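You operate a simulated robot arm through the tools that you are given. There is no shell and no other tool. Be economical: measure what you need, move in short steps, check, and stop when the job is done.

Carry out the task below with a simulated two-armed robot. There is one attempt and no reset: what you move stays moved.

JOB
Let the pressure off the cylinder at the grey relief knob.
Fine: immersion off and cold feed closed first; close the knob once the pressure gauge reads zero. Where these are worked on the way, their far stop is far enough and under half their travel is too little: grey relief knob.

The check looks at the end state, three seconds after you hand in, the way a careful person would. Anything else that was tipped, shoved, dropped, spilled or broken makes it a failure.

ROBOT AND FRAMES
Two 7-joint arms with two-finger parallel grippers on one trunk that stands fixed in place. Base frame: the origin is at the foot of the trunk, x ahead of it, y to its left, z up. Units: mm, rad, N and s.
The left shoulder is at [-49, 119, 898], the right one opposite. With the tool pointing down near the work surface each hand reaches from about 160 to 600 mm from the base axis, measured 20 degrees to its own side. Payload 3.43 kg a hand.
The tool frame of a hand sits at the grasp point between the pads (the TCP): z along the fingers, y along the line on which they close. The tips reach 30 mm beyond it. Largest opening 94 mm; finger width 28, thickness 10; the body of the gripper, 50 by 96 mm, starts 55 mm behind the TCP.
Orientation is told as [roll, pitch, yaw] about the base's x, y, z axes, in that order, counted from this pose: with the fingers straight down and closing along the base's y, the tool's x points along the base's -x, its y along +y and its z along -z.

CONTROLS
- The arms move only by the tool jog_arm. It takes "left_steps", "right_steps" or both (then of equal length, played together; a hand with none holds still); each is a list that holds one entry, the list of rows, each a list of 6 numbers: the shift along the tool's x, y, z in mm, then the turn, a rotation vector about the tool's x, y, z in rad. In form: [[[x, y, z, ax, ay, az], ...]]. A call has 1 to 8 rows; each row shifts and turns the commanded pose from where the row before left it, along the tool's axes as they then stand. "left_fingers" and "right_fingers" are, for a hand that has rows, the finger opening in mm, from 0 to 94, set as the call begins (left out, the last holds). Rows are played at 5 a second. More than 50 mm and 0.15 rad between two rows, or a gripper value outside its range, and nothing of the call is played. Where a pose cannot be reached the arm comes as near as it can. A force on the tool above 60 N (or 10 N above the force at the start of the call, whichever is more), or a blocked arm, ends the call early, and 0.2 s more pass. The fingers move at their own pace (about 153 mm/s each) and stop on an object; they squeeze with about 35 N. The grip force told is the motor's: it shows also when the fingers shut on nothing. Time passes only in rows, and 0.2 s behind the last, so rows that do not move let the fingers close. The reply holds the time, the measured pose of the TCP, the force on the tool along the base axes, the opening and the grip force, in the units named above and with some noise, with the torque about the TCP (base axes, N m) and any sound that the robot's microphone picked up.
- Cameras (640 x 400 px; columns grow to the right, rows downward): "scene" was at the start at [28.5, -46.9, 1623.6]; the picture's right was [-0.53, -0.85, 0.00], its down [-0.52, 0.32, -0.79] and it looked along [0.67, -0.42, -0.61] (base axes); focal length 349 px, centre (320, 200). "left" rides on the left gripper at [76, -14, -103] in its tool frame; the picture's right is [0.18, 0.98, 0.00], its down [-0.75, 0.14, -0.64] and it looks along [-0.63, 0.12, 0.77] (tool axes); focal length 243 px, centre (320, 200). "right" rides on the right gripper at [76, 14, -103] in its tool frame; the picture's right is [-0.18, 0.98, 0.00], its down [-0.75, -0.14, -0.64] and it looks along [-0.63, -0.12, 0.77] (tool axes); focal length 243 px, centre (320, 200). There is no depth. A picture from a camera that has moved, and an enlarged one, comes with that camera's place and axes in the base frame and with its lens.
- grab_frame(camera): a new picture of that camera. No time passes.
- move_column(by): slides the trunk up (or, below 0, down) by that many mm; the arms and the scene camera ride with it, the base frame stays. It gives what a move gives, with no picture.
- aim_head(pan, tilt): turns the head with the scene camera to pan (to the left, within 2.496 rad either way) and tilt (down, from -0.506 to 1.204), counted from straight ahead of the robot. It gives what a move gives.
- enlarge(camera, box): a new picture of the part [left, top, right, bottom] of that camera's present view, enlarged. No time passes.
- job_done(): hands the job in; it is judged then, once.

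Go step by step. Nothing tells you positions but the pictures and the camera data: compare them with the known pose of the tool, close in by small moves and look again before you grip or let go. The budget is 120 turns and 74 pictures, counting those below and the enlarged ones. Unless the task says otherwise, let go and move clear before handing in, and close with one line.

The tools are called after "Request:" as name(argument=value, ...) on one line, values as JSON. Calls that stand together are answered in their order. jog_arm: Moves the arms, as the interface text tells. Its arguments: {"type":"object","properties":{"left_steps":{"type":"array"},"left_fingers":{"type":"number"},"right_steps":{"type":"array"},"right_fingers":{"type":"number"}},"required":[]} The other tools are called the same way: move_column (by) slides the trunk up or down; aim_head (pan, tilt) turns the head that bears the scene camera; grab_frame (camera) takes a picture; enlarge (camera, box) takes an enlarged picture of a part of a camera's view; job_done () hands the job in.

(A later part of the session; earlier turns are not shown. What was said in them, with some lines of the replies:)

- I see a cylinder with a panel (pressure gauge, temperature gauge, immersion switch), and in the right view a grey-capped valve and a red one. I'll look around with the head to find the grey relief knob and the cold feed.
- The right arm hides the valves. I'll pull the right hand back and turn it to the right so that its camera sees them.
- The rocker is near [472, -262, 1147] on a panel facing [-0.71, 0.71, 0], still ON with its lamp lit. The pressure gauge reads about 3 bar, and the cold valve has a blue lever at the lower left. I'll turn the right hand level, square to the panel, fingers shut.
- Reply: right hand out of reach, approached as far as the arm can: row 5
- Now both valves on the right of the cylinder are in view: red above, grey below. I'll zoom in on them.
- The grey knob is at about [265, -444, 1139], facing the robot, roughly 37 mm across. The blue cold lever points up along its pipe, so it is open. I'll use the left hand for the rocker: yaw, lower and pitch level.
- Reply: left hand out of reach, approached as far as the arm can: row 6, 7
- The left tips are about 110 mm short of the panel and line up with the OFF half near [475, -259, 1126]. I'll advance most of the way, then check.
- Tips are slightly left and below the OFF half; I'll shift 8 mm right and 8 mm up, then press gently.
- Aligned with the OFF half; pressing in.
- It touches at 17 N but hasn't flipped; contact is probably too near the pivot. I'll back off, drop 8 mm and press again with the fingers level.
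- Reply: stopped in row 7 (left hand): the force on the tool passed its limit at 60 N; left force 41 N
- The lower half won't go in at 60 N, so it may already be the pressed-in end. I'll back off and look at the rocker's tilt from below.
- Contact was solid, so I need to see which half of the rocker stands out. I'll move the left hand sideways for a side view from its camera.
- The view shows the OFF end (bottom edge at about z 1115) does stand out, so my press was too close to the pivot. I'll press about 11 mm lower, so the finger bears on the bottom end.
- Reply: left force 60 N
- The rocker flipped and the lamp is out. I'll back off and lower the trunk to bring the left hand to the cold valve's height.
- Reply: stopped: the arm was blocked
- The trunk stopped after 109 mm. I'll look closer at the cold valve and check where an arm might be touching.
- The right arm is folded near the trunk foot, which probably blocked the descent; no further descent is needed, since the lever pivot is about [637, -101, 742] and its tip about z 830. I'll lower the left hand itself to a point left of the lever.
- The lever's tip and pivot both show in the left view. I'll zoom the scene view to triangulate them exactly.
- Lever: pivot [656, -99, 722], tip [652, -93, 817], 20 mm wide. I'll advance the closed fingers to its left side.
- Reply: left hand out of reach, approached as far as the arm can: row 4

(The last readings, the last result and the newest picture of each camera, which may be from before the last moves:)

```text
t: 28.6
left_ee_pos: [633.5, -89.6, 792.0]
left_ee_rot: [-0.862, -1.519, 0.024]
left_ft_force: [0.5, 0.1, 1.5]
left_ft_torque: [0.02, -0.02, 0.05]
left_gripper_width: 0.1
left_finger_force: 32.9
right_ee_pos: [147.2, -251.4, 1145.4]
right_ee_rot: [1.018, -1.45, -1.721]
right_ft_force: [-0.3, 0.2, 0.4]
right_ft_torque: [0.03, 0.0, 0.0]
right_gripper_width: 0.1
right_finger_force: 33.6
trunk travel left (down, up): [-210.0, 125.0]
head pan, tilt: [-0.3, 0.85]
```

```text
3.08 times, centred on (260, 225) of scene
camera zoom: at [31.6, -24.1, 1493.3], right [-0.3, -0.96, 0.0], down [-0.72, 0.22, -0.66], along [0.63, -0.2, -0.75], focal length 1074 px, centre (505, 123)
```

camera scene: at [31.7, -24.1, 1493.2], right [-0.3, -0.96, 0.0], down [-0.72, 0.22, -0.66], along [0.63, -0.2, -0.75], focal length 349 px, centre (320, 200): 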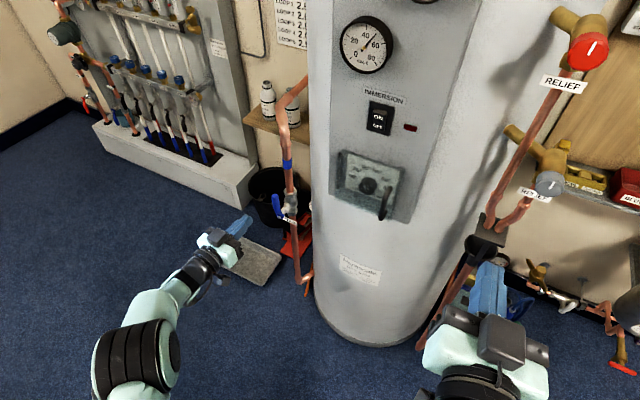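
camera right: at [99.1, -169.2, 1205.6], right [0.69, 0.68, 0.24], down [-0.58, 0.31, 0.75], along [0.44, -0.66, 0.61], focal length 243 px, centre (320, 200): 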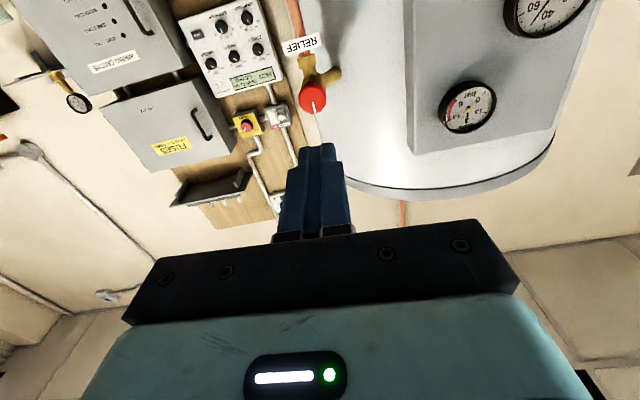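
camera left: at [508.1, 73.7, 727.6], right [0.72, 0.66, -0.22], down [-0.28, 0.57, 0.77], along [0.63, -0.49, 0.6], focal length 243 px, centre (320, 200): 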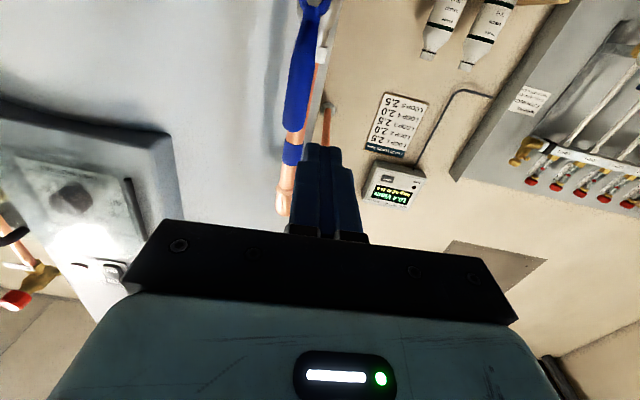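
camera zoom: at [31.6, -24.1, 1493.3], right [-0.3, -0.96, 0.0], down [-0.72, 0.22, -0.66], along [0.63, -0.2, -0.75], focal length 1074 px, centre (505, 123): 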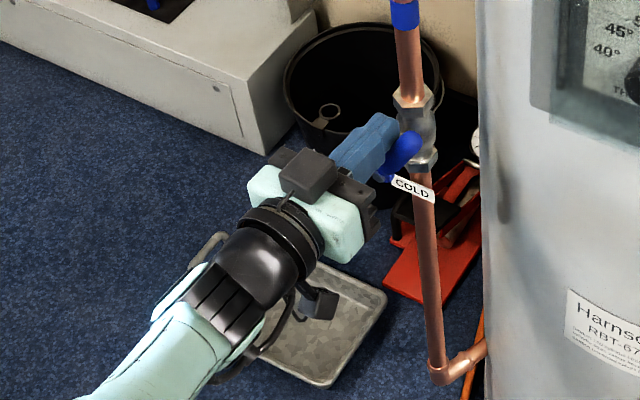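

The lever turns freely to the right. Continuing the arc.

Request:
jog_arm(left_steps=[[[4, -8, 0, 0, 0, 0], [7, -14, 0, 0, 0, 0], [9, -14, 0, 0, 0, 0], [12, -11, 0, 0, 0, 0], [12, -6, 0, 0, 0, 0], [8, 0, 0, 0, 0, 0]]])

Request:
enlarge(camera="scene", box=[190, 160, 330, 290])

```text
t: 30.0
left_ee_pos: [591.1, -125.5, 743.5]
left_ee_rot: [-0.959, -1.525, 0.119]
left_ft_force: [-4.4, 1.3, 8.8]
left_ft_torque: [-0.08, -0.03, 0.03]
left_gripper_width: 0.1
left_finger_force: 32.6
right_ee_pos: [146.2, -250.9, 1144.5]
right_ee_rot: [1.024, -1.451, -1.73]
right_ft_force: [0.2, -0.5, 0.4]
right_ft_torque: [0.02, -0.01, -0.02]
right_gripper_width: 0.0
right_finger_force: 32.9
trunk travel left (down, up): [-210.0, 125.0]
head pan, tilt: [-0.3, 0.85]
```

```text
3.08 times, centred on (260, 225) of scene
camera zoom: at [30.3, -23.7, 1493.4], right [-0.3, -0.96, 0.0], down [-0.72, 0.22, -0.66], along [0.63, -0.2, -0.75], focal length 1074 px, centre (505, 123)
```

zoom: 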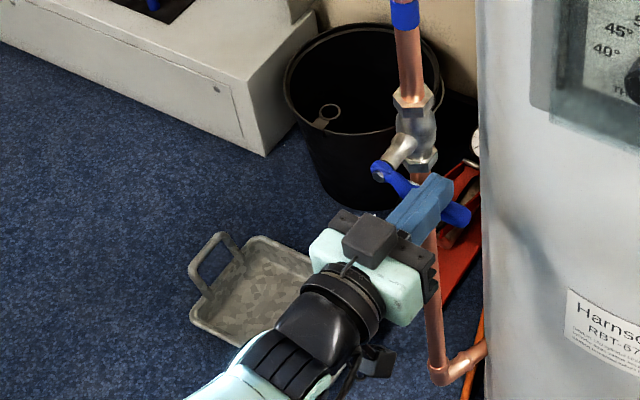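

The lever is about horizontal with light resistance. I'll press a little more to be sure it's on its stop, then lift off and look.

Request:
jog_arm(left_steps=[[[4, 0, 0, 0, 0, 0], [4, 0, 0, 0, 0, 0], [0, 0, 0, 0, 0, 0]]])

Request:
jog_arm(left_steps=[[[-20, 0, 0, 0, 0, 0], [-20, 0, -20, 0, 0, 0], [0, 0, -40, 0, 0, 0], [0, 0, -40, 0, 0, 0], [0, 0, -30, 0, 0, 0], [0, 30, -20, 0, 0, 0]]])

Request:
enlarge(camera="scene", box=[220, 120, 340, 270])

```text
t: 30.8
left_ee_pos: [590.6, -124.2, 743.5]
left_ee_rot: [-1.239, -1.532, 0.399]
left_ft_force: [-3.5, -0.5, 36.9]
left_ft_torque: [-0.48, -0.36, 0.08]
left_gripper_width: 0.0
left_finger_force: 33.3
right_ee_pos: [144.7, -250.5, 1145.6]
right_ee_rot: [1.04, -1.45, -1.744]
right_ft_force: [-0.3, -0.5, 0.4]
right_ft_torque: [0.01, -0.01, 0.03]
right_gripper_width: 0.0
right_finger_force: 33.9
trunk travel left (down, up): [-210.0, 125.0]
head pan, tilt: [-0.3, 0.85]
```

```text
t: 32.2
left_ee_pos: [514.7, 6.6, 775.9]
left_ee_rot: [-0.869, -1.517, 0.028]
left_ft_force: [-0.8, 0.7, -0.4]
left_ft_torque: [-0.01, 0.01, -0.02]
left_gripper_width: 0.0
left_finger_force: 33.0
right_ee_pos: [147.5, -251.4, 1145.2]
right_ee_rot: [1.019, -1.45, -1.723]
right_ft_force: [0.4, 0.0, -0.6]
right_ft_torque: [0.01, -0.04, -0.03]
right_gripper_width: 0.2
right_finger_force: 32.9
trunk travel left (down, up): [-210.0, 125.0]
head pan, tilt: [-0.3, 0.85]
```

```text
2.67 times, centred on (280, 195) of scene
camera zoom: at [31.8, -23.5, 1493.3], right [-0.3, -0.96, 0.0], down [-0.72, 0.22, -0.66], along [0.63, -0.2, -0.75], focal length 931 px, centre (427, 213)
```

zoom: 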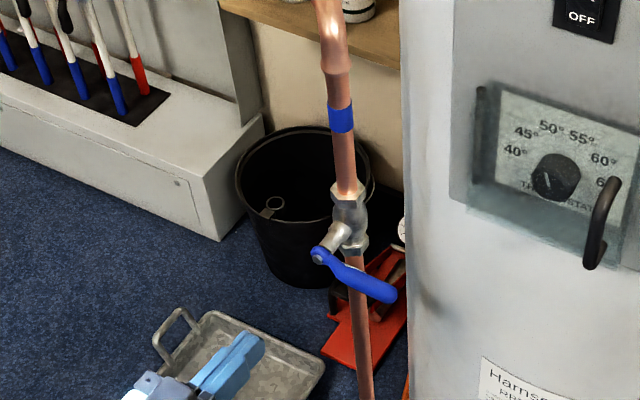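

The cold feed is at its closed stop. Now the grey knob: I'll level the right hand, open the fingers to 60 mm and bring it in front of the knob.

Request:
jog_arm(right_steps=[[[0, 0, 10, 0.0825, -0.068, -0.1], [5, -13, 28, 0, 0, 0], [5, -13, 28, 0, 0, 0], [5, -13, 28, 0, 0, 0], [5, -13, 25, 0, 0, 0]]], right_fingers=60)

Request:
aim_head(pan=-0.9, tilt=0.6)

Request:
grab_frame(camera="scene")

Request:
grab_frame(camera="right")

```text
t: 32.8
left_ee_pos: [515.6, 6.3, 775.7]
left_ee_rot: [-0.867, -1.518, 0.025]
left_ft_force: [0.4, -0.1, -0.7]
left_ft_torque: [-0.02, -0.01, 0.03]
left_gripper_width: 0.1
left_finger_force: 32.4
right_ee_pos: [164.9, -239.7, 1173.0]
right_ee_rot: [1.974, -1.465, -2.561]
right_ft_force: [0.8, -0.3, 0.7]
right_ft_torque: [-0.02, -0.04, 0.01]
right_gripper_width: 59.9
right_finger_force: 0.1
right hand out of reach, approached as far as the arm can: row 1, 2
trunk travel left (down, up): [-210.0, 125.0]
head pan, tilt: [-0.3, 0.85]
stopped in row 3 (right hand): the arm was blocked; the commanded pose is now the measured one
```

```text
t: 33.8
left_ee_pos: [516.0, 5.8, 775.6]
left_ee_rot: [-0.865, -1.516, 0.025]
left_ft_force: [1.0, 0.7, 0.8]
left_ft_torque: [-0.01, 0.03, 0.02]
left_gripper_width: 0.0
left_finger_force: 33.2
right_ee_pos: [163.1, -239.0, 1172.8]
right_ee_rot: [1.981, -1.462, -2.572]
right_ft_force: [0.0, -0.4, 0.3]
right_ft_torque: [0.0, 0.02, 0.0]
right_gripper_width: 60.1
right_finger_force: 0.2
trunk travel left (down, up): [-210.0, 125.0]
head pan, tilt: [-0.901, 0.6]
```

```text
34 pictures are left
camera scene: at [12.0, -70.1, 1514.1], right [-0.78, -0.62, 0.0], down [-0.35, 0.44, -0.82], along [0.51, -0.65, -0.57], focal length 349 px, centre (320, 200)
```

scene: 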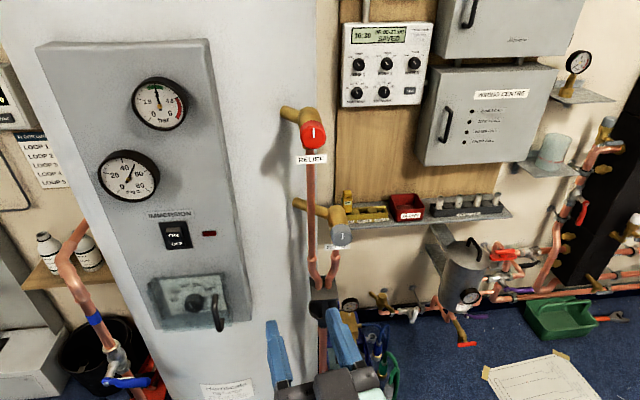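

```text
33 pictures are left
camera right: at [93.1, -166.6, 1095.7], right [0.52, 0.8, 0.28], down [-0.68, 0.2, 0.71], along [0.51, -0.56, 0.65], focal length 243 px, centre (320, 200)
```

right: 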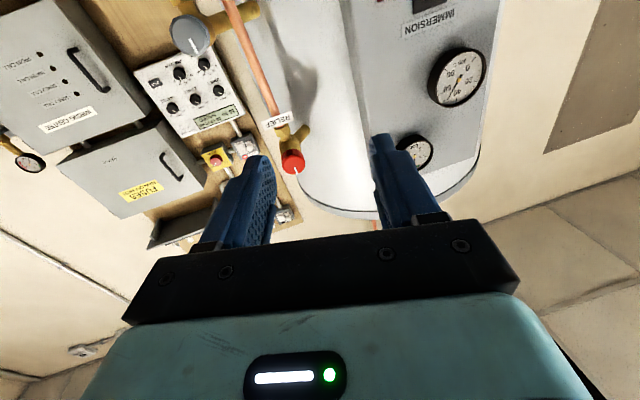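

The right arm was too folded there. The better triangulation puts the knob at about [285, -475, 1103]. I'll move straight forward along the wall normal to unfold.

Request:
jog_arm(right_steps=[[[1, -5, 24, 0, 0, 0], [1, -5, 24, 0, 0, 0], [1, -5, 24, 0, 0, 0], [1, -5, 24, 0, 0, 0]]])

```text
t: 34.5
left_ee_pos: [514.5, 7.1, 775.2]
left_ee_rot: [-0.864, -1.517, 0.023]
left_ft_force: [0.2, -0.3, -0.3]
left_ft_torque: [0.02, 0.03, 0.0]
left_gripper_width: 0.1
left_finger_force: 33.2
right_ee_pos: [196.5, -245.9, 1185.6]
right_ee_rot: [2.048, -1.393, -2.487]
right_ft_force: [0.2, 0.6, -0.4]
right_ft_torque: [0.01, 0.01, 0.03]
right_gripper_width: 60.0
right_finger_force: 0.1
trunk travel left (down, up): [-210.0, 125.0]
head pan, tilt: [-0.901, 0.6]
stopped in row 3 (right hand): the arm was blocked; the commanded pose is now the measured one
```

Request:
aim_head(pan=-0.9, tilt=1.2)

Request:
grab_frame(camera="scene")

```text
t: 35.5
left_ee_pos: [515.4, 7.0, 775.8]
left_ee_rot: [-0.864, -1.516, 0.025]
left_ft_force: [0.9, -0.5, -0.9]
left_ft_torque: [-0.01, 0.03, 0.02]
left_gripper_width: 0.0
left_finger_force: 32.9
right_ee_pos: [197.2, -245.0, 1184.6]
right_ee_rot: [2.052, -1.392, -2.492]
right_ft_force: [0.5, 0.0, 0.1]
right_ft_torque: [0.0, -0.03, 0.04]
right_gripper_width: 60.3
right_finger_force: 0.0
trunk travel left (down, up): [-210.0, 125.0]
head pan, tilt: [-0.901, 1.201]
```

```text
32 pictures are left
camera scene: at [-8.2, -44.8, 1469.6], right [-0.78, -0.62, 0.0], down [-0.58, 0.73, -0.36], along [0.23, -0.28, -0.93], focal length 349 px, centre (320, 200)
```

scene: 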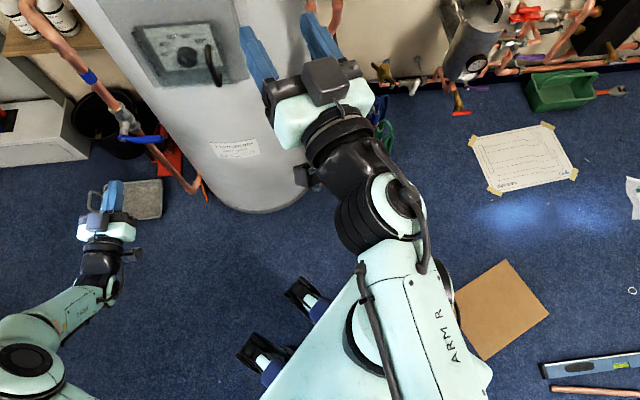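

The right wrist is near a limit in this folded pose. I'll pitch the fingers down again, move outward, and level them only farther out.

Request:
jog_arm(right_steps=[[[0, 0, 0, 0, 0.15, 0], [0, 0, 0, 0, 0.15, 0], [0, 0, 0, 0, 0.15, 0], [0, 0, 0, 0, 0.15, 0]]])

```text
t: 36.5
left_ee_pos: [515.0, 6.7, 775.4]
left_ee_rot: [-0.864, -1.518, 0.023]
left_ft_force: [-0.2, 0.7, 0.7]
left_ft_torque: [0.02, 0.02, 0.01]
left_gripper_width: 0.0
left_finger_force: 33.1
right_ee_pos: [198.0, -245.6, 1186.0]
right_ee_rot: [0.304, -1.032, -0.695]
right_ft_force: [0.0, 0.1, -0.1]
right_ft_torque: [0.01, 0.01, 0.0]
right_gripper_width: 60.2
right_finger_force: 0.1
trunk travel left (down, up): [-210.0, 125.0]
head pan, tilt: [-0.901, 1.201]
```

Request:
jog_arm(right_steps=[[[2.5, -24, 15.6, 0, 0, 0], [2.5, -24, 15.6, 0, 0, 0], [2.5, -24, 15.6, 0, 0, 0], [2.5, -24, 15.6, 0, 0, 0], [2.5, -24, 15.6, 0, 0, 0], [2.5, -24, 15.6, 0, 0, 0]]])

```text
t: 37.9
left_ee_pos: [515.0, 6.3, 775.8]
left_ee_rot: [-0.861, -1.516, 0.019]
left_ft_force: [0.5, -0.7, 0.0]
left_ft_torque: [0.01, -0.01, -0.03]
left_gripper_width: 0.1
left_finger_force: 33.6
right_ee_pos: [208.6, -398.1, 1103.7]
right_ee_rot: [0.31, -1.032, -0.7]
right_ft_force: [-0.4, 0.1, -0.5]
right_ft_torque: [-0.01, 0.02, -0.04]
right_gripper_width: 60.1
right_finger_force: 0.0
trunk travel left (down, up): [-210.0, 125.0]
head pan, tilt: [-0.901, 1.201]
```

Request:
jog_arm(right_steps=[[[0, 0, 0, 0.0768, -0.1076, -0.0118], [0, 0, 0, 0.0768, -0.1076, -0.0118], [0, 0, 0, 0.0768, -0.1076, -0.0118], [0, 0, 0, 0.0768, -0.1076, -0.0118], [0, 0, 0, 0.0768, -0.1076, -0.0118], [0, 0, 0, 0, 0, 0]]])

Request:
aim_head(pan=-0.9, tilt=0.7)

Request:
grab_frame(camera="scene")

Request:
grab_frame(camera="right")

```text
t: 39.2
left_ee_pos: [515.6, 6.6, 775.5]
left_ee_rot: [-0.864, -1.517, 0.023]
left_ft_force: [-0.4, -0.1, 0.4]
left_ft_torque: [0.01, 0.02, -0.03]
left_gripper_width: 0.0
left_finger_force: 33.1
right_ee_pos: [234.1, -374.7, 1113.8]
right_ee_rot: [1.496, -1.495, -2.157]
right_ft_force: [-0.3, 0.2, 0.4]
right_ft_torque: [0.05, -0.02, 0.01]
right_gripper_width: 60.0
right_finger_force: 0.1
right hand out of reach, approached as far as the arm can: row 5
trunk travel left (down, up): [-210.0, 125.0]
head pan, tilt: [-0.901, 1.201]
stopped in row 6 (right hand): the arm was blocked; the commanded pose is now the measured one
```

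```text
t: 40.2
left_ee_pos: [514.9, 6.5, 776.8]
left_ee_rot: [-0.865, -1.516, 0.023]
left_ft_force: [0.4, 1.0, -0.8]
left_ft_torque: [0.01, -0.01, 0.02]
left_gripper_width: 0.2
left_finger_force: 32.9
right_ee_pos: [233.3, -374.8, 1114.9]
right_ee_rot: [1.503, -1.494, -2.164]
right_ft_force: [0.2, -0.2, -0.1]
right_ft_torque: [-0.01, 0.0, 0.02]
right_gripper_width: 60.0
right_finger_force: 0.0
trunk travel left (down, up): [-210.0, 125.0]
head pan, tilt: [-0.901, 0.7]
```

```text
31 pictures are left
camera scene: at [9.8, -67.5, 1505.5], right [-0.78, -0.62, 0.0], down [-0.4, 0.51, -0.76], along [0.47, -0.6, -0.64], focal length 349 px, centre (320, 200)
```

scene: 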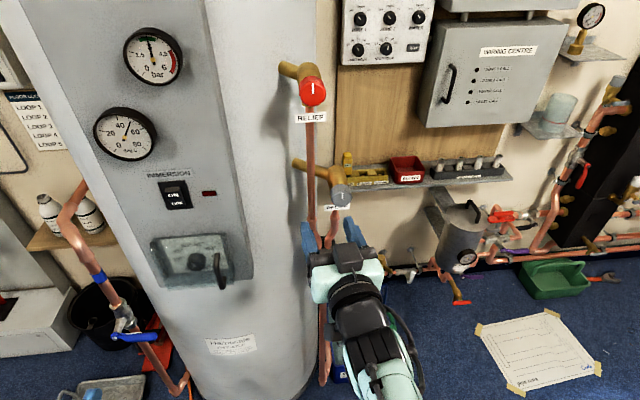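

```text
30 pictures are left
camera right: at [163.9, -295.2, 1041.0], right [0.59, 0.76, 0.26], down [-0.63, 0.24, 0.74], along [0.51, -0.6, 0.62], focal length 243 px, centre (320, 200)
```

right: 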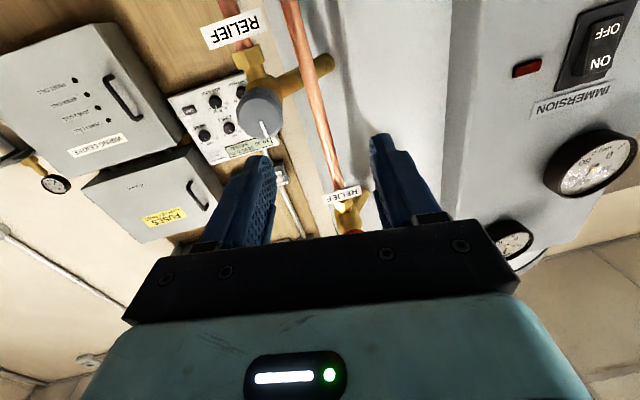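

The knob front is at about [291, -482, 1099] and the right hand is nearly level. I'll shift in front of it, closer, then square up.

Request:
jog_arm(right_steps=[[[4.3, -14, 15, 0, 0, 0], [4.3, -14, 15, 0, 0, 0], [4.3, -14, 15, 0, 0, 0], [0, 0, 0, 0.06, 0, -0.04], [0, 0, 0, 0.06, 0, -0.04]]])

Request:
grab_frame(camera="right")

Request:
enlarge(camera="scene", box=[270, 140, 400, 270])

```text
t: 41.4
left_ee_pos: [513.8, 6.6, 776.2]
left_ee_rot: [-0.864, -1.518, 0.022]
left_ft_force: [0.2, -0.1, 0.4]
left_ft_torque: [0.04, -0.01, 0.03]
left_gripper_width: 0.0
left_finger_force: 33.2
right_ee_pos: [243.5, -434.1, 1097.0]
right_ee_rot: [-0.619, -1.56, -0.164]
right_ft_force: [1.4, -1.0, -0.2]
right_ft_torque: [0.03, -0.06, 0.02]
right_gripper_width: 60.1
right_finger_force: 0.0
trunk travel left (down, up): [-210.0, 125.0]
head pan, tilt: [-0.901, 0.7]
```

```text
29 pictures are left
camera right: at [179.6, -352.0, 1023.8], right [0.7, 0.7, 0.18], down [-0.55, 0.35, 0.76], along [0.47, -0.63, 0.62], focal length 243 px, centre (320, 200)
```

right: 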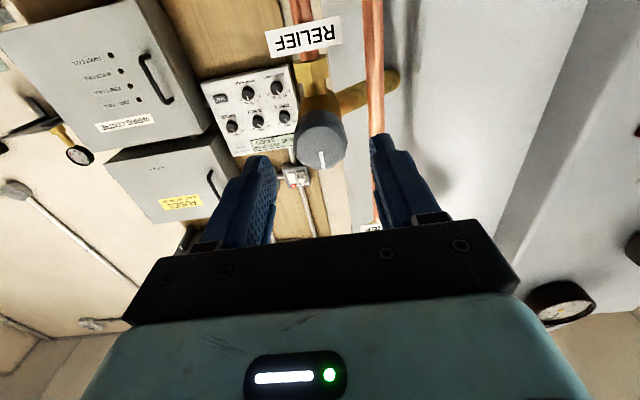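

```text
3.08 times, centred on (335, 205) of scene
camera zoom: at [9.9, -67.5, 1505.5], right [-0.78, -0.62, 0.0], down [-0.4, 0.5, -0.76], along [0.48, -0.6, -0.64], focal length 1074 px, centre (274, 185)
```

zoom: 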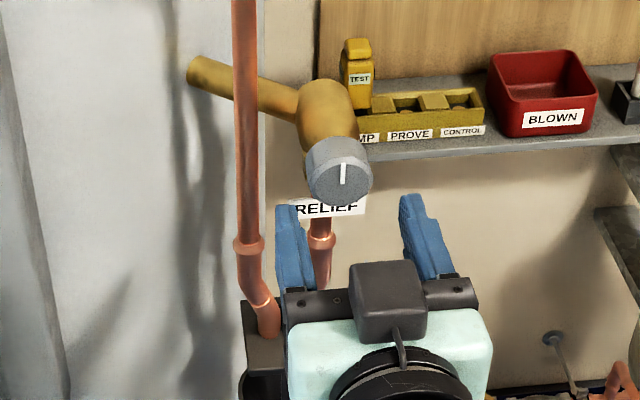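

Square to the knob and centred on it to within a few mm. Advancing with a 52 mm opening so the pads straddle the knob.

Request:
jog_arm(right_steps=[[[-3, 0, 0, 0, 0, 0], [0, 0, 15, 0, 0, 0], [0, 0, 15, 0, 0, 0], [0, 0, 15, 0, 0, 0], [0, 0, 13, 0, 0, 0]]], right_fingers=52)

Request:
enlarge(camera="scene", box=[270, 140, 400, 270])

Request:
grab_frame(camera="right")

```text
t: 42.6
left_ee_pos: [514.3, 5.2, 775.9]
left_ee_rot: [-0.864, -1.518, 0.021]
left_ft_force: [0.0, 0.1, 0.5]
left_ft_torque: [0.01, 0.03, 0.01]
left_gripper_width: 0.1
left_finger_force: 33.1
right_ee_pos: [285.0, -475.5, 1099.4]
right_ee_rot: [-0.531, -1.56, -0.251]
right_ft_force: [-0.7, 0.3, -0.3]
right_ft_torque: [0.0, -0.01, 0.0]
right_gripper_width: 52.0
right_finger_force: 0.1
trunk travel left (down, up): [-210.0, 125.0]
head pan, tilt: [-0.901, 0.7]
```

```text
3.08 times, centred on (335, 205) of scene
camera zoom: at [9.9, -67.7, 1505.5], right [-0.78, -0.62, 0.0], down [-0.4, 0.5, -0.76], along [0.48, -0.6, -0.64], focal length 1074 px, centre (274, 185)
```

zoom: 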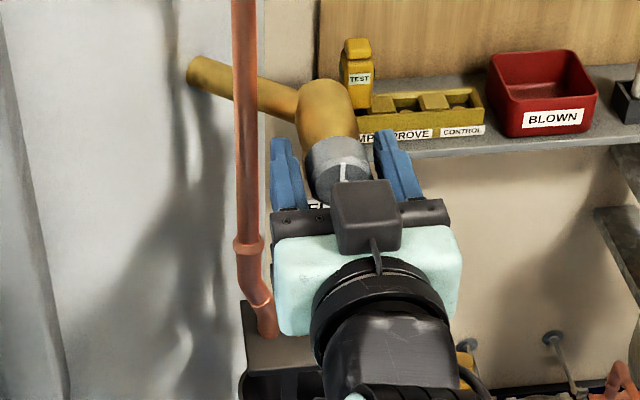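

```text
26 pictures are left
camera right: at [220.8, -393.1, 1026.0], right [0.69, 0.7, 0.18], down [-0.55, 0.35, 0.76], along [0.47, -0.63, 0.62], focal length 243 px, centre (320, 200)
```

right: 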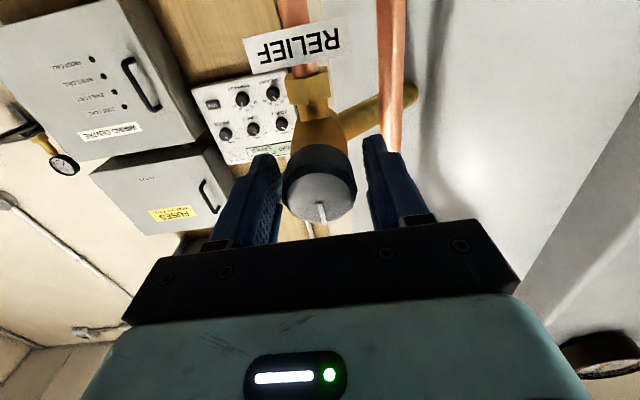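

The knob sits centred between the pads. Closing on it, then a small counter-clockwise test turn.

Request:
jog_arm(right_steps=[[[0, 0, 0, 0, 0, 0], [0, 0, 0, 0, 0, 0], [0, 0, 0, 0, 0, 0]]], right_fingers=0)

Request:
jog_arm(right_steps=[[[0, 0, 0, 0, 0, -0.12], [0, 0, 0, 0, 0, -0.12], [0, 0, 0, 0, 0, 0]]])

```text
t: 43.4
left_ee_pos: [514.1, 7.1, 776.4]
left_ee_rot: [-0.862, -1.517, 0.021]
left_ft_force: [-0.2, -0.1, 1.0]
left_ft_torque: [0.02, -0.01, 0.06]
left_gripper_width: 0.1
left_finger_force: 33.3
right_ee_pos: [285.8, -475.7, 1100.0]
right_ee_rot: [-0.513, -1.559, -0.269]
right_ft_force: [-0.9, -1.9, 1.6]
right_ft_torque: [0.22, 0.22, -0.89]
right_gripper_width: 37.7
right_finger_force: 44.6
trunk travel left (down, up): [-210.0, 125.0]
head pan, tilt: [-0.901, 0.7]
```

```text
t: 44.2
left_ee_pos: [514.2, 6.3, 777.0]
left_ee_rot: [-0.857, -1.518, 0.015]
left_ft_force: [0.5, 0.3, 0.4]
left_ft_torque: [0.01, -0.01, 0.0]
left_gripper_width: 0.3
left_finger_force: 32.5
right_ee_pos: [285.0, -475.3, 1099.6]
right_ee_rot: [-1.53, -1.325, 0.749]
right_ft_force: [-1.2, -3.5, -2.4]
right_ft_torque: [0.85, -0.62, -0.8]
right_gripper_width: 37.6
right_finger_force: 45.3
trunk travel left (down, up): [-210.0, 125.0]
head pan, tilt: [-0.901, 0.7]
```

Request:
enlarge(camera="scene", box=[270, 140, 400, 270])

Request:
enlarge(camera="right", box=[240, 80, 400, 240])

```text
3.08 times, centred on (335, 205) of scene
camera zoom: at [9.5, -68.2, 1505.5], right [-0.78, -0.62, 0.0], down [-0.4, 0.51, -0.76], along [0.48, -0.6, -0.64], focal length 1074 px, centre (274, 185)
```

zoom: 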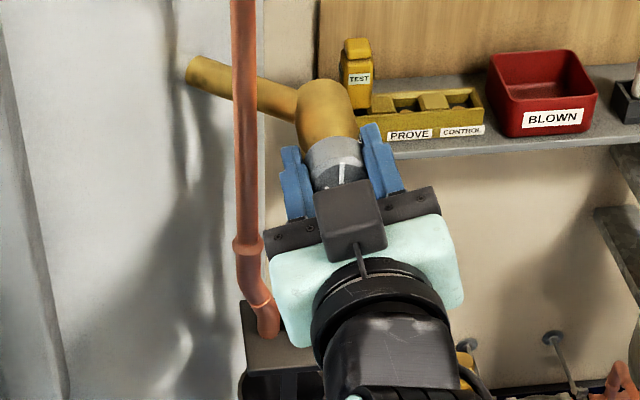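

```text
2.50 times, centred on (320, 160) of right
camera zoom: at [207.2, -406.5, 1024.4], right [0.7, 0.71, -0.06], down [-0.42, 0.48, 0.77], along [0.58, -0.52, 0.63], focal length 606 px, centre (320, 300)
```

zoom: 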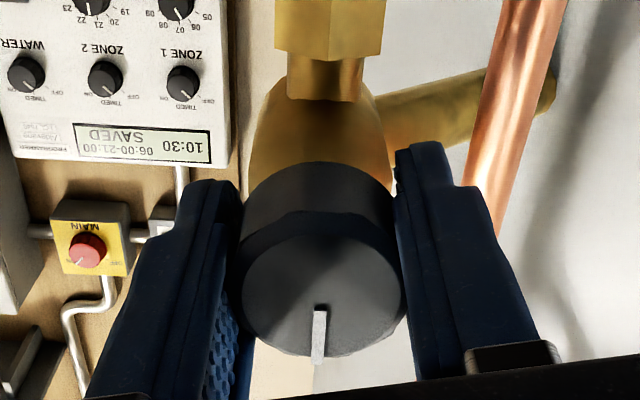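

The indicator seems unmoved and torque is about 1 Nm, which suggests the closed stop. I'll try clockwise.

Request:
jog_arm(right_steps=[[[0, 0, 0, 0, 0, 0.12], [0, 0, 0, 0, 0, 0.12], [0, 0, 0, 0, 0, 0.12], [0, 0, 0, 0, 0, 0.12], [0, 0, 0, 0, 0, 0.12], [0, 0, 0, 0, 0, 0]]])

Request:
enlarge(camera="right", box=[240, 80, 400, 240])

```text
t: 45.6
left_ee_pos: [514.8, 6.6, 775.7]
left_ee_rot: [-0.85, -1.517, 0.011]
left_ft_force: [-0.9, 0.2, -0.5]
left_ft_torque: [0.0, -0.03, -0.01]
left_gripper_width: 0.1
left_finger_force: 32.9
right_ee_pos: [285.5, -475.7, 1100.3]
right_ee_rot: [1.538, -1.212, -2.32]
right_ft_force: [-4.1, -2.1, -6.6]
right_ft_torque: [0.33, 0.29, 0.55]
right_gripper_width: 37.2
right_finger_force: 45.0
trunk travel left (down, up): [-210.0, 125.0]
head pan, tilt: [-0.901, 0.7]
```

```text
2.50 times, centred on (320, 160) of right
camera zoom: at [238.8, -374.6, 1035.6], right [0.61, 0.6, 0.52], down [-0.73, 0.17, 0.66], along [0.32, -0.78, 0.54], focal length 606 px, centre (320, 300)
```

zoom: 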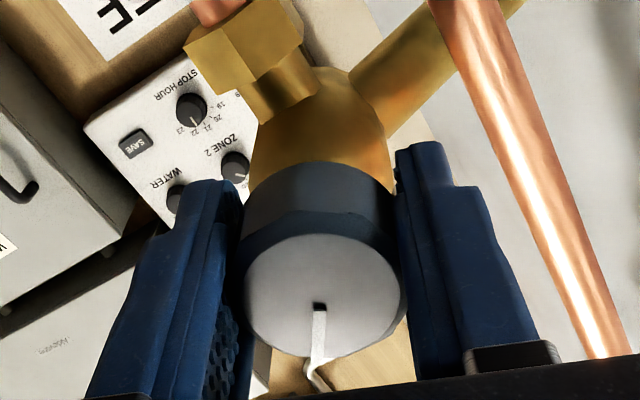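

The knob turns with the hand both ways. I'll check the indicator and the gauge.

Request:
grab_frame(camera="scene")

Request:
enlarge(camera="scene", box=[110, 10, 210, 170])

```text
22 pictures are left
camera scene: at [9.4, -68.5, 1505.5], right [-0.78, -0.62, 0.0], down [-0.4, 0.51, -0.76], along [0.48, -0.6, -0.64], focal length 349 px, centre (320, 200)
```

scene: 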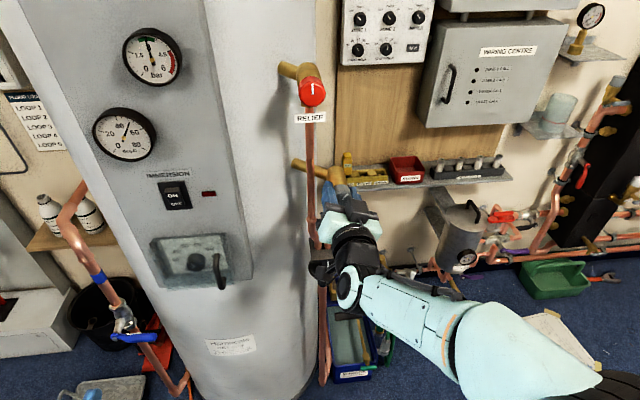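

```text
2.50 times, centred on (160, 90) of scene
camera zoom: at [9.4, -68.5, 1505.5], right [-0.78, -0.62, 0.0], down [-0.4, 0.51, -0.76], along [0.48, -0.6, -0.64], focal length 872 px, centre (720, 475)
```

zoom: 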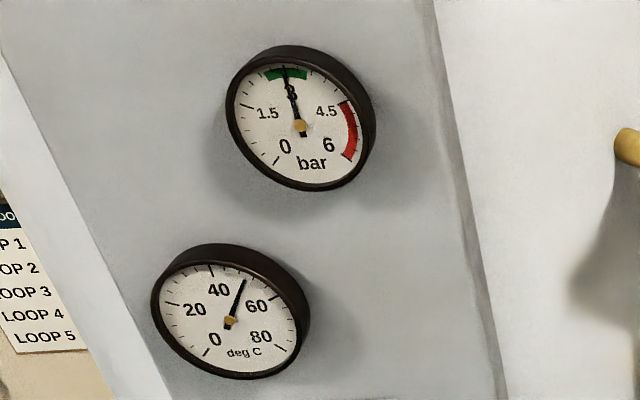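

The knob stayed put for the counter-clockwise try (a stop) and followed the hand clockwise, so it is about 0.6 rad open. Continuing clockwise.

Request:
jog_arm(right_steps=[[[0, 0, 0, 0, 0, 0.12], [0, 0, 0, 0, 0, 0.12], [0, 0, 0, 0, 0, 0.12], [0, 0, 0, 0, 0, 0.12], [0, 0, 0, 0, 0, 0.12], [0, 0, 0, 0, 0, 0]]])

Request:
enlarge(camera="right", box=[240, 80, 400, 240])

Request:
enlarge(camera="scene", box=[90, 10, 410, 230])

```text
t: 47.0
left_ee_pos: [514.0, 5.5, 776.6]
left_ee_rot: [-0.849, -1.519, 0.01]
left_ft_force: [0.6, -0.9, -0.8]
left_ft_torque: [-0.02, 0.01, -0.02]
left_gripper_width: 0.0
left_finger_force: 33.1
right_ee_pos: [283.9, -476.0, 1101.2]
right_ee_rot: [1.563, -0.613, -2.35]
right_ft_force: [-5.6, -4.2, -7.3]
right_ft_torque: [-1.0, -0.25, 0.14]
right_gripper_width: 37.6
right_finger_force: 44.8
trunk travel left (down, up): [-210.0, 125.0]
head pan, tilt: [-0.901, 0.7]
```

```text
2.50 times, centred on (320, 160) of right
camera zoom: at [260.5, -354.0, 1070.6], right [0.3, 0.29, 0.91], down [-0.95, -0.04, 0.32], along [0.13, -0.96, 0.26], focal length 606 px, centre (320, 300)
```

zoom: 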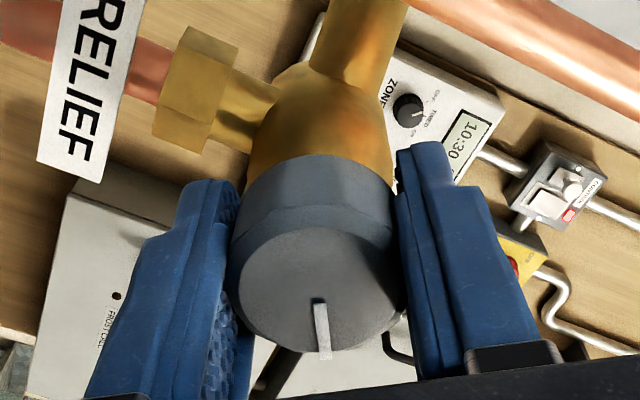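

```text
1.82 times, centred on (250, 120) of scene
camera zoom: at [9.0, -68.6, 1505.5], right [-0.78, -0.62, 0.0], down [-0.4, 0.51, -0.76], along [0.48, -0.6, -0.64], focal length 634 px, centre (447, 346)
```

zoom: 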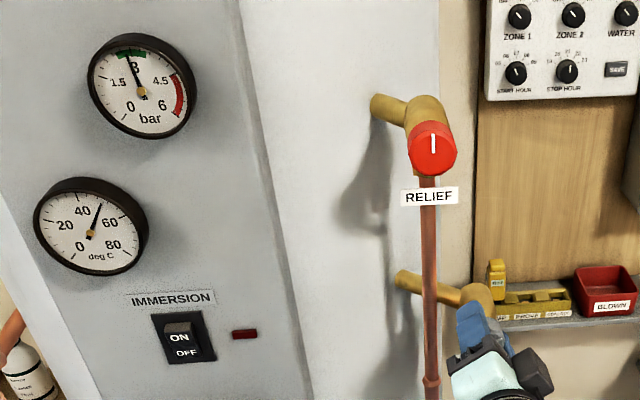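

The needle appears to have begun falling. I'll open further and watch it.

Request:
jog_arm(right_steps=[[[0, 0, 0, 0, 0, 0.12], [0, 0, 0, 0, 0, 0.12], [0, 0, 0, 0, 0, 0.12], [0, 0, 0, 0, 0, 0.12], [0, 0, 0, 0, 0, 0.12], [0, 0, 0, 0, 0, 0]]])

Request:
enlarge(camera="right", box=[240, 80, 400, 240])

Request:
enlarge(camera="scene", box=[110, 10, 210, 170])

```text
t: 48.4
left_ee_pos: [515.2, 5.7, 775.8]
left_ee_rot: [-0.854, -1.516, 0.014]
left_ft_force: [0.0, 0.2, 0.1]
left_ft_torque: [-0.01, 0.01, -0.03]
left_gripper_width: 0.3
left_finger_force: 32.9
right_ee_pos: [284.9, -475.6, 1099.4]
right_ee_rot: [1.562, -0.011, -2.351]
right_ft_force: [0.7, -3.8, -4.2]
right_ft_torque: [-0.77, -0.48, 0.75]
right_gripper_width: 37.5
right_finger_force: 44.8
trunk travel left (down, up): [-210.0, 125.0]
head pan, tilt: [-0.901, 0.7]
```

```text
2.50 times, centred on (320, 160) of right
camera zoom: at [265.5, -349.0, 1115.7], right [-0.11, -0.13, 0.99], down [-0.99, -0.08, -0.13], along [0.1, -0.99, -0.12], focal length 606 px, centre (320, 300)
```

zoom: 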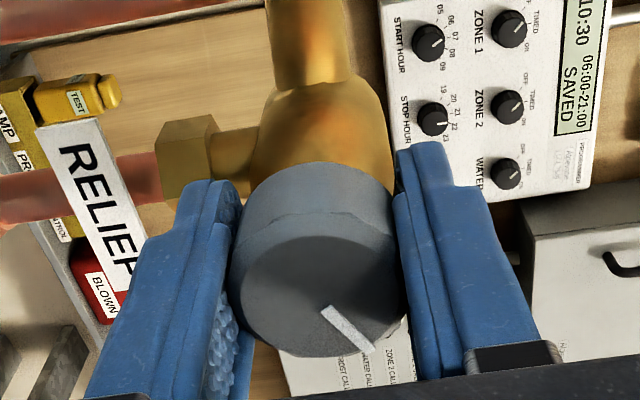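

```text
2.50 times, centred on (160, 90) of scene
camera zoom: at [10.0, -68.3, 1505.5], right [-0.78, -0.62, 0.0], down [-0.4, 0.51, -0.76], along [0.48, -0.6, -0.64], focal length 872 px, centre (720, 475)
```

zoom: 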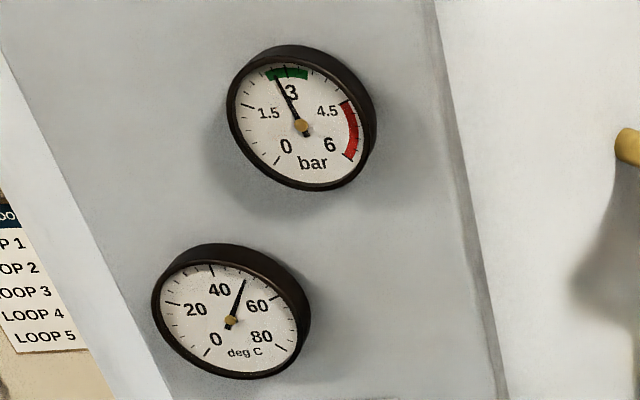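

The knob has reached its far stop (the pads slipped on it), and the gauge is at about 2.5 bar and falling. Holding and waiting.

Request:
jog_arm(right_steps=[[[0, 0, 0, 0, 0, 0], [0, 0, 0, 0, 0, 0], [0, 0, 0, 0, 0, 0], [0, 0, 0, 0, 0, 0], [0, 0, 0, 0, 0, 0], [0, 0, 0, 0, 0, 0], [0, 0, 0, 0, 0, 0], [0, 0, 0, 0, 0, 0]]])

Request:
jog_arm(right_steps=[[[0, 0, 0, 0, 0, 0], [0, 0, 0, 0, 0, 0], [0, 0, 0, 0, 0, 0], [0, 0, 0, 0, 0, 0], [0, 0, 0, 0, 0, 0], [0, 0, 0, 0, 0, 0], [0, 0, 0, 0, 0, 0], [0, 0, 0, 0, 0, 0]]])

Request:
jog_arm(right_steps=[[[0, 0, 0, 0, 0, 0], [0, 0, 0, 0, 0, 0], [0, 0, 0, 0, 0, 0], [0, 0, 0, 0, 0, 0], [0, 0, 0, 0, 0, 0], [0, 0, 0, 0, 0, 0], [0, 0, 0, 0, 0, 0], [0, 0, 0, 0, 0, 0]]])

Request:
jog_arm(right_steps=[[[0, 0, 0, 0, 0, 0], [0, 0, 0, 0, 0, 0], [0, 0, 0, 0, 0, 0], [0, 0, 0, 0, 0, 0], [0, 0, 0, 0, 0, 0], [0, 0, 0, 0, 0, 0], [0, 0, 0, 0, 0, 0], [0, 0, 0, 0, 0, 0]]])

Request:
enlarge(camera="scene", box=[110, 10, 210, 170])

```text
t: 50.2
left_ee_pos: [514.4, 5.8, 776.2]
left_ee_rot: [-0.858, -1.517, 0.018]
left_ft_force: [-0.6, 0.8, 0.1]
left_ft_torque: [0.01, 0.01, 0.0]
left_gripper_width: 0.0
left_finger_force: 33.5
right_ee_pos: [284.9, -475.5, 1099.2]
right_ee_rot: [1.561, -0.015, -2.352]
right_ft_force: [3.1, -2.7, -1.1]
right_ft_torque: [-0.61, -0.63, 0.58]
right_gripper_width: 37.4
right_finger_force: 44.9
trunk travel left (down, up): [-210.0, 125.0]
head pan, tilt: [-0.901, 0.7]
```

```text
t: 52.0
left_ee_pos: [514.9, 6.3, 775.6]
left_ee_rot: [-0.857, -1.516, 0.019]
left_ft_force: [-0.9, 0.3, -0.3]
left_ft_torque: [-0.02, 0.0, 0.0]
left_gripper_width: 0.0
left_finger_force: 32.9
right_ee_pos: [285.7, -475.0, 1100.3]
right_ee_rot: [1.562, -0.014, -2.352]
right_ft_force: [3.5, -3.6, 0.8]
right_ft_torque: [-0.57, -0.51, 0.1]
right_gripper_width: 37.5
right_finger_force: 45.3
trunk travel left (down, up): [-210.0, 125.0]
head pan, tilt: [-0.901, 0.7]
```

```text
t: 53.8
left_ee_pos: [515.2, 6.7, 775.9]
left_ee_rot: [-0.859, -1.516, 0.018]
left_ft_force: [-0.4, 1.1, -0.3]
left_ft_torque: [0.02, 0.02, 0.02]
left_gripper_width: 0.0
left_finger_force: 32.9
right_ee_pos: [284.9, -475.5, 1099.9]
right_ee_rot: [1.563, -0.015, -2.353]
right_ft_force: [4.3, -3.6, 1.6]
right_ft_torque: [-0.53, -0.53, -0.03]
right_gripper_width: 37.6
right_finger_force: 44.8
trunk travel left (down, up): [-210.0, 125.0]
head pan, tilt: [-0.901, 0.7]
```

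```text
t: 55.6
left_ee_pos: [515.5, 6.9, 775.9]
left_ee_rot: [-0.858, -1.517, 0.018]
left_ft_force: [0.0, -0.5, -0.2]
left_ft_torque: [0.01, 0.0, -0.02]
left_gripper_width: 0.0
left_finger_force: 33.0
right_ee_pos: [285.4, -475.8, 1099.4]
right_ee_rot: [1.562, -0.017, -2.352]
right_ft_force: [4.5, -4.3, 4.0]
right_ft_torque: [-0.52, -0.56, 0.07]
right_gripper_width: 37.5
right_finger_force: 44.9
trunk travel left (down, up): [-210.0, 125.0]
head pan, tilt: [-0.901, 0.7]
```

```text
2.50 times, centred on (160, 90) of scene
camera zoom: at [10.2, -67.9, 1505.5], right [-0.78, -0.62, 0.0], down [-0.4, 0.51, -0.76], along [0.48, -0.6, -0.64], focal length 872 px, centre (720, 475)
```

zoom: 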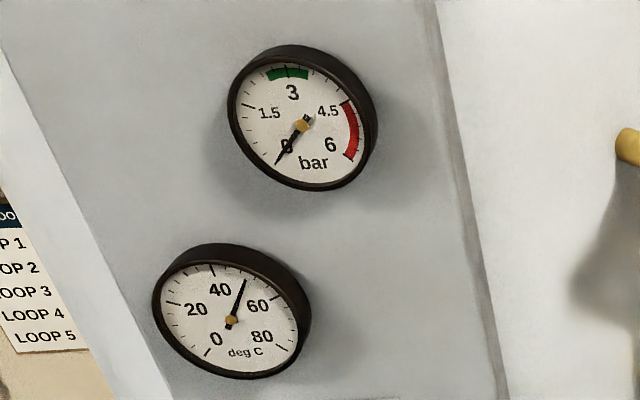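

The gauge reads zero. I'll wait a moment more, then turn the knob back counter-clockwise to its closed stop.

Request:
jog_arm(right_steps=[[[0, 0, 0, 0, 0, 0], [0, 0, 0, 0, 0, 0], [0, 0, 0, 0, 0, 0], [0, 0, 0, 0, 0, 0], [0, 0, 0, 0, 0, 0], [0, 0, 0, 0, 0, 0], [0, 0, 0, 0, 0, 0]]])

Request:
jog_arm(right_steps=[[[0, 0, 0, 0, 0, -0.12], [0, 0, 0, 0, 0, -0.12], [0, 0, 0, 0, 0, -0.12], [0, 0, 0, 0, 0, -0.12], [0, 0, 0, 0, 0, -0.12], [0, 0, 0, 0, 0, -0.12], [0, 0, 0, 0, 0, -0.12]]])

Request:
jog_arm(right_steps=[[[0, 0, 0, 0, 0, -0.12], [0, 0, 0, 0, 0, -0.12], [0, 0, 0, 0, 0, -0.12], [0, 0, 0, 0, 0, -0.12], [0, 0, 0, 0, 0, 0]]])

Request:
enlarge(camera="right", box=[240, 80, 400, 240])

```text
t: 57.2
left_ee_pos: [515.6, 7.8, 775.7]
left_ee_rot: [-0.858, -1.517, 0.017]
left_ft_force: [0.0, -0.1, 0.0]
left_ft_torque: [0.01, 0.01, 0.0]
left_gripper_width: 0.1
left_finger_force: 32.8
right_ee_pos: [285.8, -475.6, 1100.0]
right_ee_rot: [1.562, -0.016, -2.353]
right_ft_force: [4.5, -4.7, 3.3]
right_ft_torque: [-0.5, -0.53, 0.13]
right_gripper_width: 37.7
right_finger_force: 44.7
trunk travel left (down, up): [-210.0, 125.0]
head pan, tilt: [-0.901, 0.7]
```

```text
t: 58.8
left_ee_pos: [515.0, 6.1, 776.3]
left_ee_rot: [-0.857, -1.516, 0.016]
left_ft_force: [0.6, 0.5, -0.4]
left_ft_torque: [0.0, -0.01, -0.02]
left_gripper_width: 0.2
left_finger_force: 32.4
right_ee_pos: [284.3, -474.4, 1099.8]
right_ee_rot: [1.555, -0.86, -2.336]
right_ft_force: [-0.8, -1.1, -5.1]
right_ft_torque: [-0.41, -0.47, -0.51]
right_gripper_width: 37.4
right_finger_force: 44.7
trunk travel left (down, up): [-210.0, 125.0]
head pan, tilt: [-0.901, 0.7]
```

```text
t: 60.0
left_ee_pos: [514.4, 5.4, 776.4]
left_ee_rot: [-0.85, -1.517, 0.012]
left_ft_force: [-0.7, -0.4, 0.4]
left_ft_torque: [0.01, -0.03, -0.06]
left_gripper_width: 0.0
left_finger_force: 33.3
right_ee_pos: [284.2, -475.0, 1099.2]
right_ee_rot: [1.528, -1.339, -2.311]
right_ft_force: [-2.9, -4.3, -3.5]
right_ft_torque: [0.26, -0.14, -0.2]
right_gripper_width: 37.6
right_finger_force: 45.0
trunk travel left (down, up): [-210.0, 125.0]
head pan, tilt: [-0.901, 0.7]
```

```text
2.50 times, centred on (320, 160) of right
camera zoom: at [232.9, -380.8, 1031.6], right [0.65, 0.65, 0.41], down [-0.67, 0.23, 0.71], along [0.36, -0.73, 0.58], focal length 606 px, centre (320, 300)
```

zoom: 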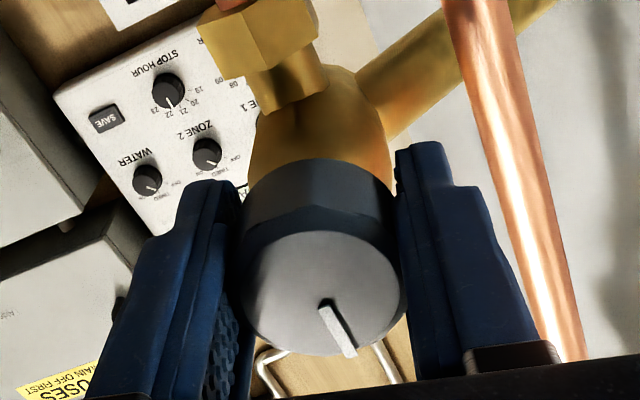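

Nearly back; torque is starting to rise. A bit further until it is firmly on the closed stop.

Request:
jog_arm(right_steps=[[[0, 0, 0, 0, 0, -0.12], [0, 0, 0, 0, 0, -0.12], [0, 0, 0, 0, 0, -0.12], [0, 0, 0, 0, 0, -0.12], [0, 0, 0, 0, 0, 0]]])

Request:
jog_arm(right_steps=[[[0, 0, 0, 0, 0, 0], [0, 0, 0, 0, 0, 0]]], right_fingers=52)

Request:
jog_arm(right_steps=[[[0, 0, -20, 0, 0, 0], [0, 0, -25, 0, 0, 0], [0, 0, -25, 0, 0, 0], [20, 0, -20, 0, 0, 0]]])

Request:
enlarge(camera="scene", box=[270, 140, 400, 270])

Request:
grab_frame(camera="scene")

```text
t: 61.2
left_ee_pos: [513.7, 5.2, 775.9]
left_ee_rot: [-0.851, -1.519, 0.009]
left_ft_force: [0.4, -0.3, 0.0]
left_ft_torque: [-0.02, 0.01, 0.02]
left_gripper_width: 0.0
left_finger_force: 33.2
right_ee_pos: [284.0, -477.4, 1100.5]
right_ee_rot: [-1.535, -1.324, 0.755]
right_ft_force: [-0.7, -5.3, 1.0]
right_ft_torque: [0.95, -0.5, -0.57]
right_gripper_width: 37.6
right_finger_force: 44.8
trunk travel left (down, up): [-210.0, 125.0]
head pan, tilt: [-0.901, 0.7]
```

```text
t: 61.8
left_ee_pos: [513.9, 5.7, 776.4]
left_ee_rot: [-0.869, -1.517, 0.026]
left_ft_force: [-0.2, -0.4, -0.7]
left_ft_torque: [-0.04, 0.03, 0.0]
left_gripper_width: 0.0
left_finger_force: 32.6
right_ee_pos: [284.5, -474.7, 1099.0]
right_ee_rot: [-1.535, -1.322, 0.755]
right_ft_force: [0.2, -0.1, -0.4]
right_ft_torque: [0.03, -0.03, 0.02]
right_gripper_width: 52.3
right_finger_force: 0.1
trunk travel left (down, up): [-210.0, 125.0]
head pan, tilt: [-0.901, 0.7]
```

```text
t: 62.8
left_ee_pos: [515.0, 7.8, 775.3]
left_ee_rot: [-0.861, -1.518, 0.021]
left_ft_force: [1.0, -0.2, -0.2]
left_ft_torque: [-0.05, -0.02, -0.03]
left_gripper_width: 0.0
left_finger_force: 33.3
right_ee_pos: [226.6, -419.7, 1091.2]
right_ee_rot: [-1.528, -1.326, 0.748]
right_ft_force: [0.2, -0.5, 0.3]
right_ft_torque: [0.02, -0.02, -0.05]
right_gripper_width: 52.1
right_finger_force: 0.1
right hand out of reach, approached as far as the arm can: row 4
trunk travel left (down, up): [-210.0, 125.0]
head pan, tilt: [-0.901, 0.7]
```

```text
3.08 times, centred on (335, 205) of scene
camera zoom: at [10.1, -67.8, 1505.5], right [-0.78, -0.62, 0.0], down [-0.4, 0.5, -0.76], along [0.48, -0.6, -0.64], focal length 1074 px, centre (274, 185)
```

zoom: 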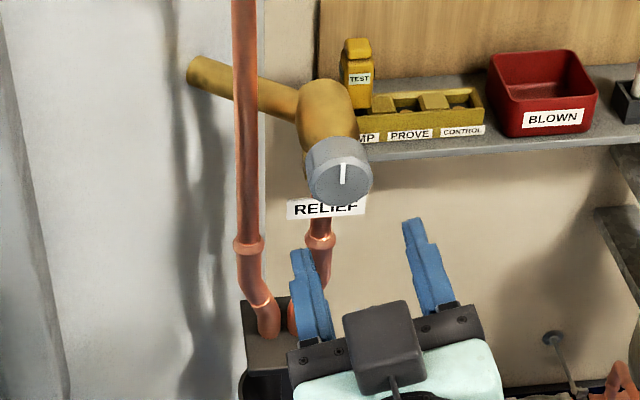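

```text
13 pictures are left
camera scene: at [10.1, -67.8, 1505.5], right [-0.78, -0.62, 0.0], down [-0.4, 0.5, -0.76], along [0.48, -0.6, -0.64], focal length 349 px, centre (320, 200)
```

scene: 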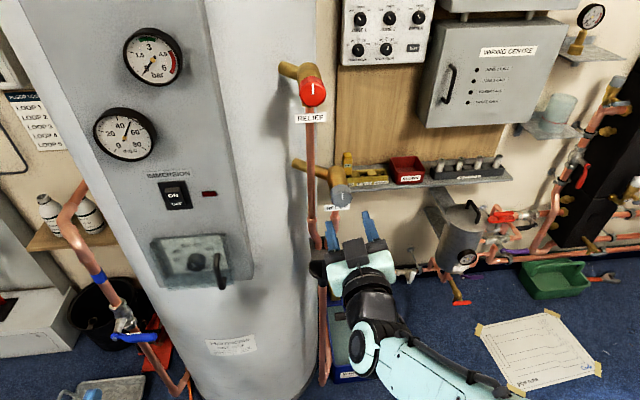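

The grey knob's indicator is upright again, the gauge reads zero, the immersion lamp is out, and the cold lever is at its closed position. Both hands are clear, so I'm handing in.

Request:
job_done()

```text
The job is handed in.
```

The pressure is off the cylinder: I switched the immersion off and closed the cold feed first, then opened the grey relief knob until the gauge read zero and closed it again.
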